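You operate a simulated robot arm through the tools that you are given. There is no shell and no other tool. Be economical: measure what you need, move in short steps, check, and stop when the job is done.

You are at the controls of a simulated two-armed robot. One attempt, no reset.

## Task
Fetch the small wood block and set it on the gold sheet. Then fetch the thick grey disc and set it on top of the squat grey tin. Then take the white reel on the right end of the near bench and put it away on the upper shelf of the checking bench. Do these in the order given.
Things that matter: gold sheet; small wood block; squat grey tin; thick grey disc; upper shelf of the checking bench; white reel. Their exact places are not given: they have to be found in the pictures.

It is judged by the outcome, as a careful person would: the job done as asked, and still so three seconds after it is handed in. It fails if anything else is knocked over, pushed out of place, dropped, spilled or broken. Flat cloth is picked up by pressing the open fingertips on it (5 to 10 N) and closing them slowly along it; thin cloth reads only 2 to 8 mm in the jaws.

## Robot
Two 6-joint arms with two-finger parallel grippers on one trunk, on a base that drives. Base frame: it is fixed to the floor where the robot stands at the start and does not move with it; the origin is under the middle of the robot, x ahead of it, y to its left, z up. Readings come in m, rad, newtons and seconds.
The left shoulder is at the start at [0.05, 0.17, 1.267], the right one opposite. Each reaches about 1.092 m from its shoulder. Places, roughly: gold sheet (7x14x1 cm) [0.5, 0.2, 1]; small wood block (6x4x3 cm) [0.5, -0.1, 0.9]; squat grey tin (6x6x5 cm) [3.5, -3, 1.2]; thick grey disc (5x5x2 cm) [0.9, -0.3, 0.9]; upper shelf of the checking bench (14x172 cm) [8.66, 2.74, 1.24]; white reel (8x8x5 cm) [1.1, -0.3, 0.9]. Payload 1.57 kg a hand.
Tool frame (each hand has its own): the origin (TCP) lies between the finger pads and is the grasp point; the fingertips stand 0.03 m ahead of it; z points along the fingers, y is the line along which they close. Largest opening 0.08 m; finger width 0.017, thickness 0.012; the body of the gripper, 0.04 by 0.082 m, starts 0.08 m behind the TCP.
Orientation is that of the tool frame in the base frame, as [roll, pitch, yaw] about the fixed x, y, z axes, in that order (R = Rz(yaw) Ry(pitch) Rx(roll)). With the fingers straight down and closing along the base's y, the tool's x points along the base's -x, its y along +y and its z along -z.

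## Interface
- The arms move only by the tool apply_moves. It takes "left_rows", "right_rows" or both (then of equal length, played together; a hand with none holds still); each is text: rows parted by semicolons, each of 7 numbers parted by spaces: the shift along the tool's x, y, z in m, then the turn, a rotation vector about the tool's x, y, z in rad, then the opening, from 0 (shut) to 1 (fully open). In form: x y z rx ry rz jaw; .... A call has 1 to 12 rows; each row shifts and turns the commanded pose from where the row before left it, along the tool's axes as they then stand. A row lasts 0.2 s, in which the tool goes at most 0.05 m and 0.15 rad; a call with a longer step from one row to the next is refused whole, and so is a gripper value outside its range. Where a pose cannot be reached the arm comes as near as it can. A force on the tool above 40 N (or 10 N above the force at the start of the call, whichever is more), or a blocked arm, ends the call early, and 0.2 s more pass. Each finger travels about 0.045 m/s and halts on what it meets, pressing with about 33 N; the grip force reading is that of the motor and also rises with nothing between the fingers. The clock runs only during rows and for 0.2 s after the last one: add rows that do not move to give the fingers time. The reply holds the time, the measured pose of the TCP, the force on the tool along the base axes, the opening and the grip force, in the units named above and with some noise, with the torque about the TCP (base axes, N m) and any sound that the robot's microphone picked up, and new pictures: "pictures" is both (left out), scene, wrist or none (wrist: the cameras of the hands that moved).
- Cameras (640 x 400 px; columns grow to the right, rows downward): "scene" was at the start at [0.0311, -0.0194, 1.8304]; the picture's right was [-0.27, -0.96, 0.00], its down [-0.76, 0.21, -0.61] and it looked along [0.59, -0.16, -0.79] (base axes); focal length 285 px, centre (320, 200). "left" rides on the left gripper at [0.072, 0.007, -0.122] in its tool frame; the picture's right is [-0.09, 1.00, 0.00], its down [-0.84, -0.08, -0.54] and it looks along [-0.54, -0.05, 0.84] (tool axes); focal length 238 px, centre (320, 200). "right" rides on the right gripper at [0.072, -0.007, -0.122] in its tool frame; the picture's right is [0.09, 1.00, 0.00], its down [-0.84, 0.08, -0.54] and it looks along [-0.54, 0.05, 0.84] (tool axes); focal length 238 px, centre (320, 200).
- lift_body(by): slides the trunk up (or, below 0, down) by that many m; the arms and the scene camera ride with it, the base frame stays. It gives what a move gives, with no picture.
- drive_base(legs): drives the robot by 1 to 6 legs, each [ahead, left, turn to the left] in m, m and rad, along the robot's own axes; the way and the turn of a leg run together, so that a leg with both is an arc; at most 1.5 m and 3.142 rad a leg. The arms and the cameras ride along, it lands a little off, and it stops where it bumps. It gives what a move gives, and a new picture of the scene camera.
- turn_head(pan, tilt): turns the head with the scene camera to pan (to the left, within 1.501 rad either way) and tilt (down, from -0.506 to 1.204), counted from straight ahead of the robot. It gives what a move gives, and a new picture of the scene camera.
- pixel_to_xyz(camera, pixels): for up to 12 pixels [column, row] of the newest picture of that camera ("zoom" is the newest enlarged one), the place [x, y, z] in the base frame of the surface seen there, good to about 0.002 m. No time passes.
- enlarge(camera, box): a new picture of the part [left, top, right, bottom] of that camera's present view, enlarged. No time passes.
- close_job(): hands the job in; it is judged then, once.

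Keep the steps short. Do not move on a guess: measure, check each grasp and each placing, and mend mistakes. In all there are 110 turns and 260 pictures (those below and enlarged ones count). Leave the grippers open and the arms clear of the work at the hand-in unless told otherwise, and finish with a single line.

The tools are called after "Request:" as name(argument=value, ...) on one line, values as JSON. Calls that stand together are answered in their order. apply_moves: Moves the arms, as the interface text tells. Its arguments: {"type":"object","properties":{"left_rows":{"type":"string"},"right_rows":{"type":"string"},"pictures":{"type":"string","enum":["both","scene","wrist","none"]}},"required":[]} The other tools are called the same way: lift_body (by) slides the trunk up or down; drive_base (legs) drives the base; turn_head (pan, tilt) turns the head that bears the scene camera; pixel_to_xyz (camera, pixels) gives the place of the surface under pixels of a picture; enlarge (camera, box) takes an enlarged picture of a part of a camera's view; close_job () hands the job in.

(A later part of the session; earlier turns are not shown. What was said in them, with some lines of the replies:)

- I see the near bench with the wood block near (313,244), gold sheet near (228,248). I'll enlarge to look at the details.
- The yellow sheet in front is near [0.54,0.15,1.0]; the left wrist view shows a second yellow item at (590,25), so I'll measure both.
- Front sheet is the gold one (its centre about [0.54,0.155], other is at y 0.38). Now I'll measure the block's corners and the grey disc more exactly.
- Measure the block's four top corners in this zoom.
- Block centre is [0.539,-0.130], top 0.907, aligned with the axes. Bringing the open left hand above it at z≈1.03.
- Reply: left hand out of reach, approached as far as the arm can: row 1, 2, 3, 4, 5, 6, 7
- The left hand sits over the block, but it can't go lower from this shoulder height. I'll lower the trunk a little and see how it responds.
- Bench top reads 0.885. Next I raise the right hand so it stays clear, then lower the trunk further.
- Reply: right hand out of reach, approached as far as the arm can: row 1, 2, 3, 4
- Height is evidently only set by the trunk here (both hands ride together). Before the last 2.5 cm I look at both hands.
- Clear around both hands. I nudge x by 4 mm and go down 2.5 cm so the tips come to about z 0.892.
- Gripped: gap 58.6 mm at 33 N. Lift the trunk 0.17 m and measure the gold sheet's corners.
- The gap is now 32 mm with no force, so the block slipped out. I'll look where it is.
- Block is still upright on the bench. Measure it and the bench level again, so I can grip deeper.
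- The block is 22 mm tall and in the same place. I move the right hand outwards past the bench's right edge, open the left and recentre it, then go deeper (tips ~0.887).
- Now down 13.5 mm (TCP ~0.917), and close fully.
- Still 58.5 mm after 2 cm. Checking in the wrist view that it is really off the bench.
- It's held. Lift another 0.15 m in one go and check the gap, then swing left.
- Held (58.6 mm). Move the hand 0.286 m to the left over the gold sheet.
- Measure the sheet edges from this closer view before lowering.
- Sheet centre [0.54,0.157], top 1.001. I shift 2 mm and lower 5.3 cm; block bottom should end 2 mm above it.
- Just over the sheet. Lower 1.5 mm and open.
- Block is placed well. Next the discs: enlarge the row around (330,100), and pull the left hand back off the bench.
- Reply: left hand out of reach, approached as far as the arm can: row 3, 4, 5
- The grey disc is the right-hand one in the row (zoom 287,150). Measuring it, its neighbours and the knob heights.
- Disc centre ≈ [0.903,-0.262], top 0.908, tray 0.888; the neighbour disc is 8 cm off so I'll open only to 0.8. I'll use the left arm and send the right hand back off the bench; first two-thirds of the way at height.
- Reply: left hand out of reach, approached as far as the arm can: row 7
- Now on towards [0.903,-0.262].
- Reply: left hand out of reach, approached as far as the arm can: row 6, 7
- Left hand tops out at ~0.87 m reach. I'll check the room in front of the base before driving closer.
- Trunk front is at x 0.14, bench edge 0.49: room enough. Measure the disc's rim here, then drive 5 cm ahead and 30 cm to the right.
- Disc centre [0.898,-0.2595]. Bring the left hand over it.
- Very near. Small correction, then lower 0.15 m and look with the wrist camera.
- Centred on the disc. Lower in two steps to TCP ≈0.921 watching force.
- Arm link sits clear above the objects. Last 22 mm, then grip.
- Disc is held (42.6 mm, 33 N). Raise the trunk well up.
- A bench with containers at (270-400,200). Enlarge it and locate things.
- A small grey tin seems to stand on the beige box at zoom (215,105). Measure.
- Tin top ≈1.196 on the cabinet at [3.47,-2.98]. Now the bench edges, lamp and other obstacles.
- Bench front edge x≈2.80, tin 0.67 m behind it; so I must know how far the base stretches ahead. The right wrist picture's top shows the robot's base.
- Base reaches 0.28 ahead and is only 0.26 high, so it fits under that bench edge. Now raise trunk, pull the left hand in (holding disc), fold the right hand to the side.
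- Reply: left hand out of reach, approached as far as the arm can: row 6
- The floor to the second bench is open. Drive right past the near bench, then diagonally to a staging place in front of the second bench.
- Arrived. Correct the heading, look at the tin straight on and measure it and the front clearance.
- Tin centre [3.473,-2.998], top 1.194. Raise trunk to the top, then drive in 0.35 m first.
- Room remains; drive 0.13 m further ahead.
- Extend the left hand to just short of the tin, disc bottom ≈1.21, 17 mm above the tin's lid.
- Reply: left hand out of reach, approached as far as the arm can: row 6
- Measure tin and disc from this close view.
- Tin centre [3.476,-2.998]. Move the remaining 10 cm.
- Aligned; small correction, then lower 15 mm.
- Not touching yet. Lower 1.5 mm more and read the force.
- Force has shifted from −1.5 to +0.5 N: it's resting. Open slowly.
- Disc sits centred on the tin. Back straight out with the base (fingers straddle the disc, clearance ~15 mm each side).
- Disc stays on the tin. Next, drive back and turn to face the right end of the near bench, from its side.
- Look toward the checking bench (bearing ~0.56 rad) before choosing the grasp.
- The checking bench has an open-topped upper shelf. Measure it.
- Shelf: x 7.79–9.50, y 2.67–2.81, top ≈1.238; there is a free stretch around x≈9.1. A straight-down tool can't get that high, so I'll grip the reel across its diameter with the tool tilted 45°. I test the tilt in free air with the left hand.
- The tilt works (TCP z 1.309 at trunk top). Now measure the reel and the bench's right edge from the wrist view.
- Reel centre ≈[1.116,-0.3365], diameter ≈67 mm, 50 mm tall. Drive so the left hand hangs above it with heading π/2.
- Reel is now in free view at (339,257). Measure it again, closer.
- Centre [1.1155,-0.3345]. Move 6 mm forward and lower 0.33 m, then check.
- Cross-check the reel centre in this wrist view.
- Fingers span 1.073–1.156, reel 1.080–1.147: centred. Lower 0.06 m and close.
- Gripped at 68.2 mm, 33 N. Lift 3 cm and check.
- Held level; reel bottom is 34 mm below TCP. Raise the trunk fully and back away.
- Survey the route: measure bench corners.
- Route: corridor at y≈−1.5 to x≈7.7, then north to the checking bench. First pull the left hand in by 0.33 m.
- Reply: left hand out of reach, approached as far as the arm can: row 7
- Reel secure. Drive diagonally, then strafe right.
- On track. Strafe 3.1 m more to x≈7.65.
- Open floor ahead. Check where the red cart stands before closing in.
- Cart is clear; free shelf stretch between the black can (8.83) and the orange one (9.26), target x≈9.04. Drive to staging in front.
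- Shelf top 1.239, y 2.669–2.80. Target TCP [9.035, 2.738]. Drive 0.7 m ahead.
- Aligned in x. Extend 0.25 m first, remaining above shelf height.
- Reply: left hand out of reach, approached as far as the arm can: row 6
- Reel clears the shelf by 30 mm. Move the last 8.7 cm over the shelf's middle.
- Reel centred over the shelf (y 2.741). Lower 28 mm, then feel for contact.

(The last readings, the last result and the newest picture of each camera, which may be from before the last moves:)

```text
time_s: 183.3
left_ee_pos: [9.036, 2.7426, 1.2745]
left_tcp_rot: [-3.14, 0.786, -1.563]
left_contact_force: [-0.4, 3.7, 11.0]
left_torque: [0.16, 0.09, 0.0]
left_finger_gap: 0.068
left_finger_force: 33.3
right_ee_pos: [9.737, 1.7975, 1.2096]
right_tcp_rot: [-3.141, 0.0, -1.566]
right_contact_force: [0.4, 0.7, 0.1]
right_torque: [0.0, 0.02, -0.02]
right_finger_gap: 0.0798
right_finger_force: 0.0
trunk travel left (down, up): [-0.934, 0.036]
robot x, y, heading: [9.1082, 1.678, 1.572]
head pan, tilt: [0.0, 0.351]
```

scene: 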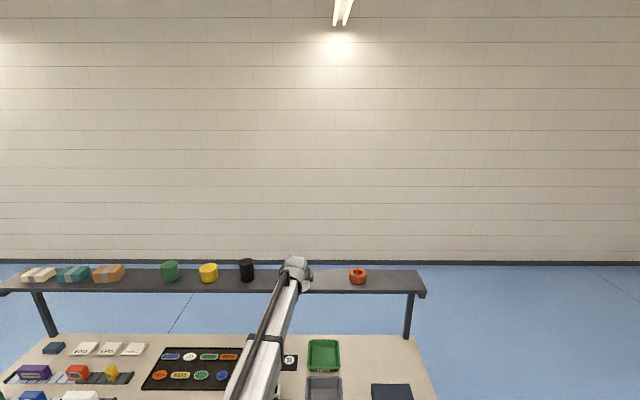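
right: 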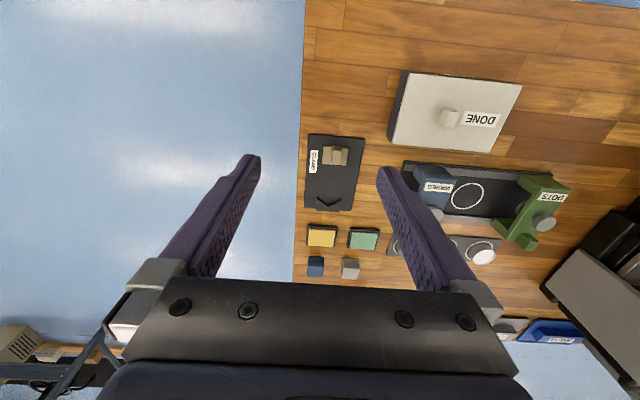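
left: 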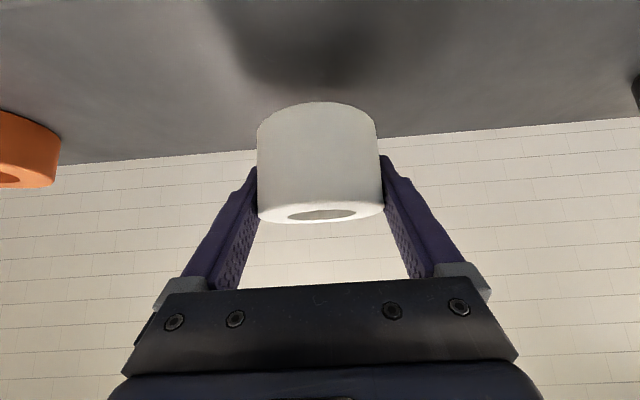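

Contact (11 N upward): it's standing on the shelf. Open the fingers.

Request:
apply_moves(left_rows="0 0 0 0 0 0 0.87;0 0 0 0 0 0 0.92;0 0 0 0 0 0 1;0 0 0 0 0 0 1", pictures="wrist")

```text
time_s: 184.3
left_ee_pos: [9.0354, 2.7407, 1.2731]
left_tcp_rot: [-3.139, 0.785, -1.564]
left_contact_force: [0.6, 0.6, -0.1]
left_torque: [-0.01, 0.0, 0.0]
left_finger_gap: 0.0802
left_finger_force: 0.0
right_ee_pos: [9.7377, 1.798, 1.2094]
right_tcp_rot: [3.141, -0.001, -1.566]
right_contact_force: [0.1, 0.5, 0.1]
right_torque: [-0.01, 0.01, 0.02]
right_finger_gap: 0.0799
right_finger_force: 0.0
trunk travel left (down, up): [-0.934, 0.036]
robot x, y, heading: [9.1121, 1.6786, 1.581]
head pan, tilt: [0.0, 0.351]
```

left: 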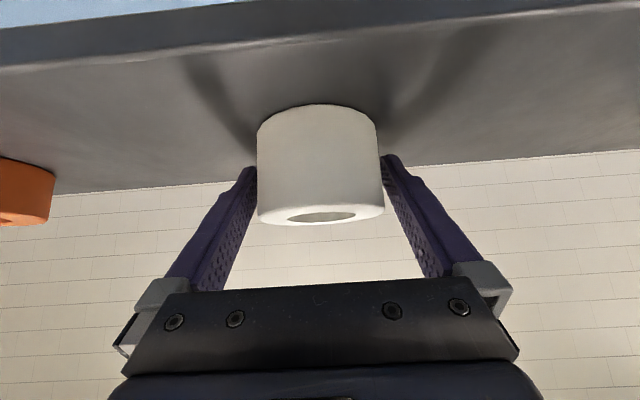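

Released; reel stands between the open fingers. Raise 3 cm straight, then draw back 12 cm.

Request:
lift_body(by=0.034)

Request:
apply_moves(left_rows="0.0141 0 -0.0141 0 0 0 1;0.0212 0 -0.0212 0 0 0 1;0.0212 0 -0.0212 0 0 0 1;0.0283 0 -0.0283 0 0 0 1;0.0283 0 -0.0283 0 0 0 1;0 0 0 0 0 0 1", pictures="both")

```text
time_s: 185.1
left_ee_pos: [9.0345, 2.7412, 1.3082]
left_tcp_rot: [-3.138, 0.785, -1.564]
left_contact_force: [-0.2, 0.0, 0.6]
left_torque: [0.02, -0.04, 0.0]
left_finger_gap: 0.0801
left_finger_force: 0.1
right_ee_pos: [9.7371, 1.7984, 1.2423]
right_tcp_rot: [-3.141, 0.0, -1.565]
right_contact_force: [0.3, 0.1, 1.1]
right_torque: [0.0, -0.03, -0.01]
right_finger_gap: 0.08
right_finger_force: 0.0
trunk travel left (down, up): [-0.968, 0.002]
robot x, y, heading: [9.1075, 1.6738, 1.574]
head pan, tilt: [0.0, 0.351]
```

```text
time_s: 186.5
left_ee_pos: [9.0355, 2.5832, 1.3076]
left_tcp_rot: [-3.141, 0.781, -1.564]
left_contact_force: [-0.3, -0.2, -0.6]
left_torque: [-0.03, -0.02, 0.03]
left_finger_gap: 0.0802
left_finger_force: 0.1
right_ee_pos: [9.738, 1.799, 1.242]
right_tcp_rot: [3.142, -0.002, -1.566]
right_contact_force: [-0.7, 0.5, -0.2]
right_torque: [0.0, 0.03, -0.03]
right_finger_gap: 0.0803
right_finger_force: 0.1
trunk travel left (down, up): [-0.968, 0.002]
robot x, y, heading: [9.1114, 1.6794, 1.575]
head pan, tilt: [0.0, 0.351]
```

scene: 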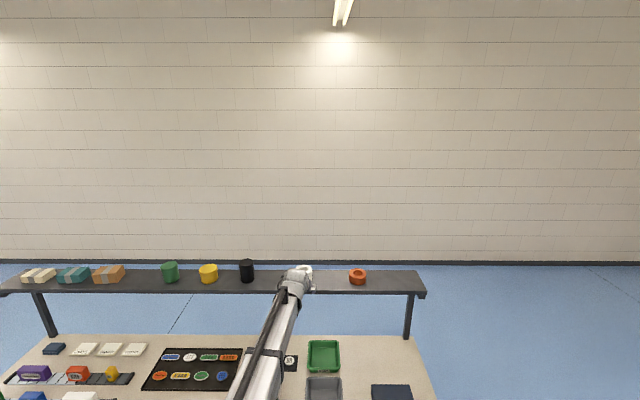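
left: 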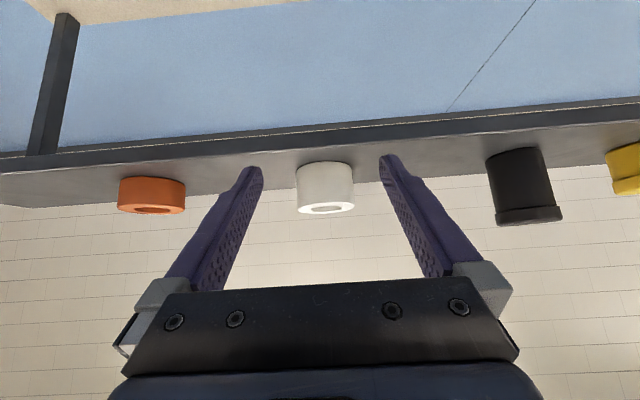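

Reel stands on the shelf. Back the robot away and do a last check.

Request:
drive_base(legs=[[-0.6, 0, 0]])

Request:
enlarge(camera="scene", box=[200, 180, 420, 320])

```text
time_s: 189.8
left_ee_pos: [9.0373, 1.9893, 1.3067]
left_tcp_rot: [-3.137, 0.784, -1.563]
left_contact_force: [-0.3, 0.6, -0.2]
left_torque: [0.01, 0.02, -0.05]
left_finger_gap: 0.08
left_finger_force: 0.0
right_ee_pos: [9.7414, 1.2067, 1.244]
right_tcp_rot: [3.141, 0.0, -1.564]
right_contact_force: [-0.4, -0.2, -0.2]
right_torque: [-0.01, 0.0, 0.02]
right_finger_gap: 0.0799
right_finger_force: 0.0
trunk travel left (down, up): [-0.968, 0.002]
robot x, y, heading: [9.1105, 1.0883, 1.575]
head pan, tilt: [0.0, 0.351]
```

scene: 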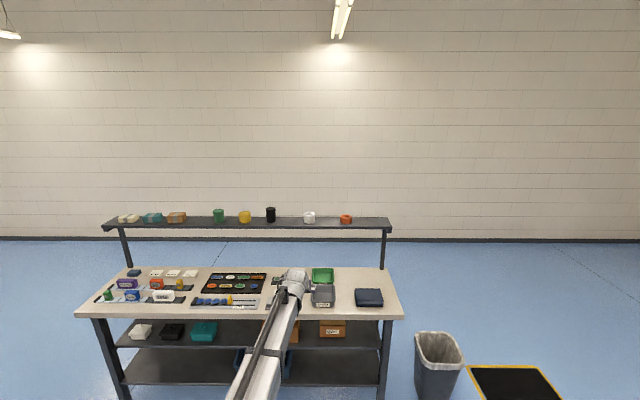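

```text
2.86 times, centred on (310, 250) of scene
```

zoom: 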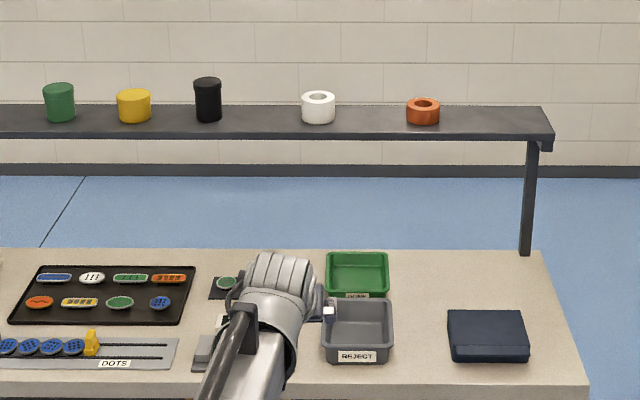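

The reel stands upright on the upper shelf, nothing else moved, the hands are open and clear. Handing in.

Request:
close_job()

```text
The job is handed in.
```

All three jobs are done in the order asked and handed in: the wood block is on the gold sheet, the thick grey disc is on the squat grey tin, and the white reel is on the checking bench's upper shelf; the block slipped once at its first pick-up but stayed upright in its place on the bench.
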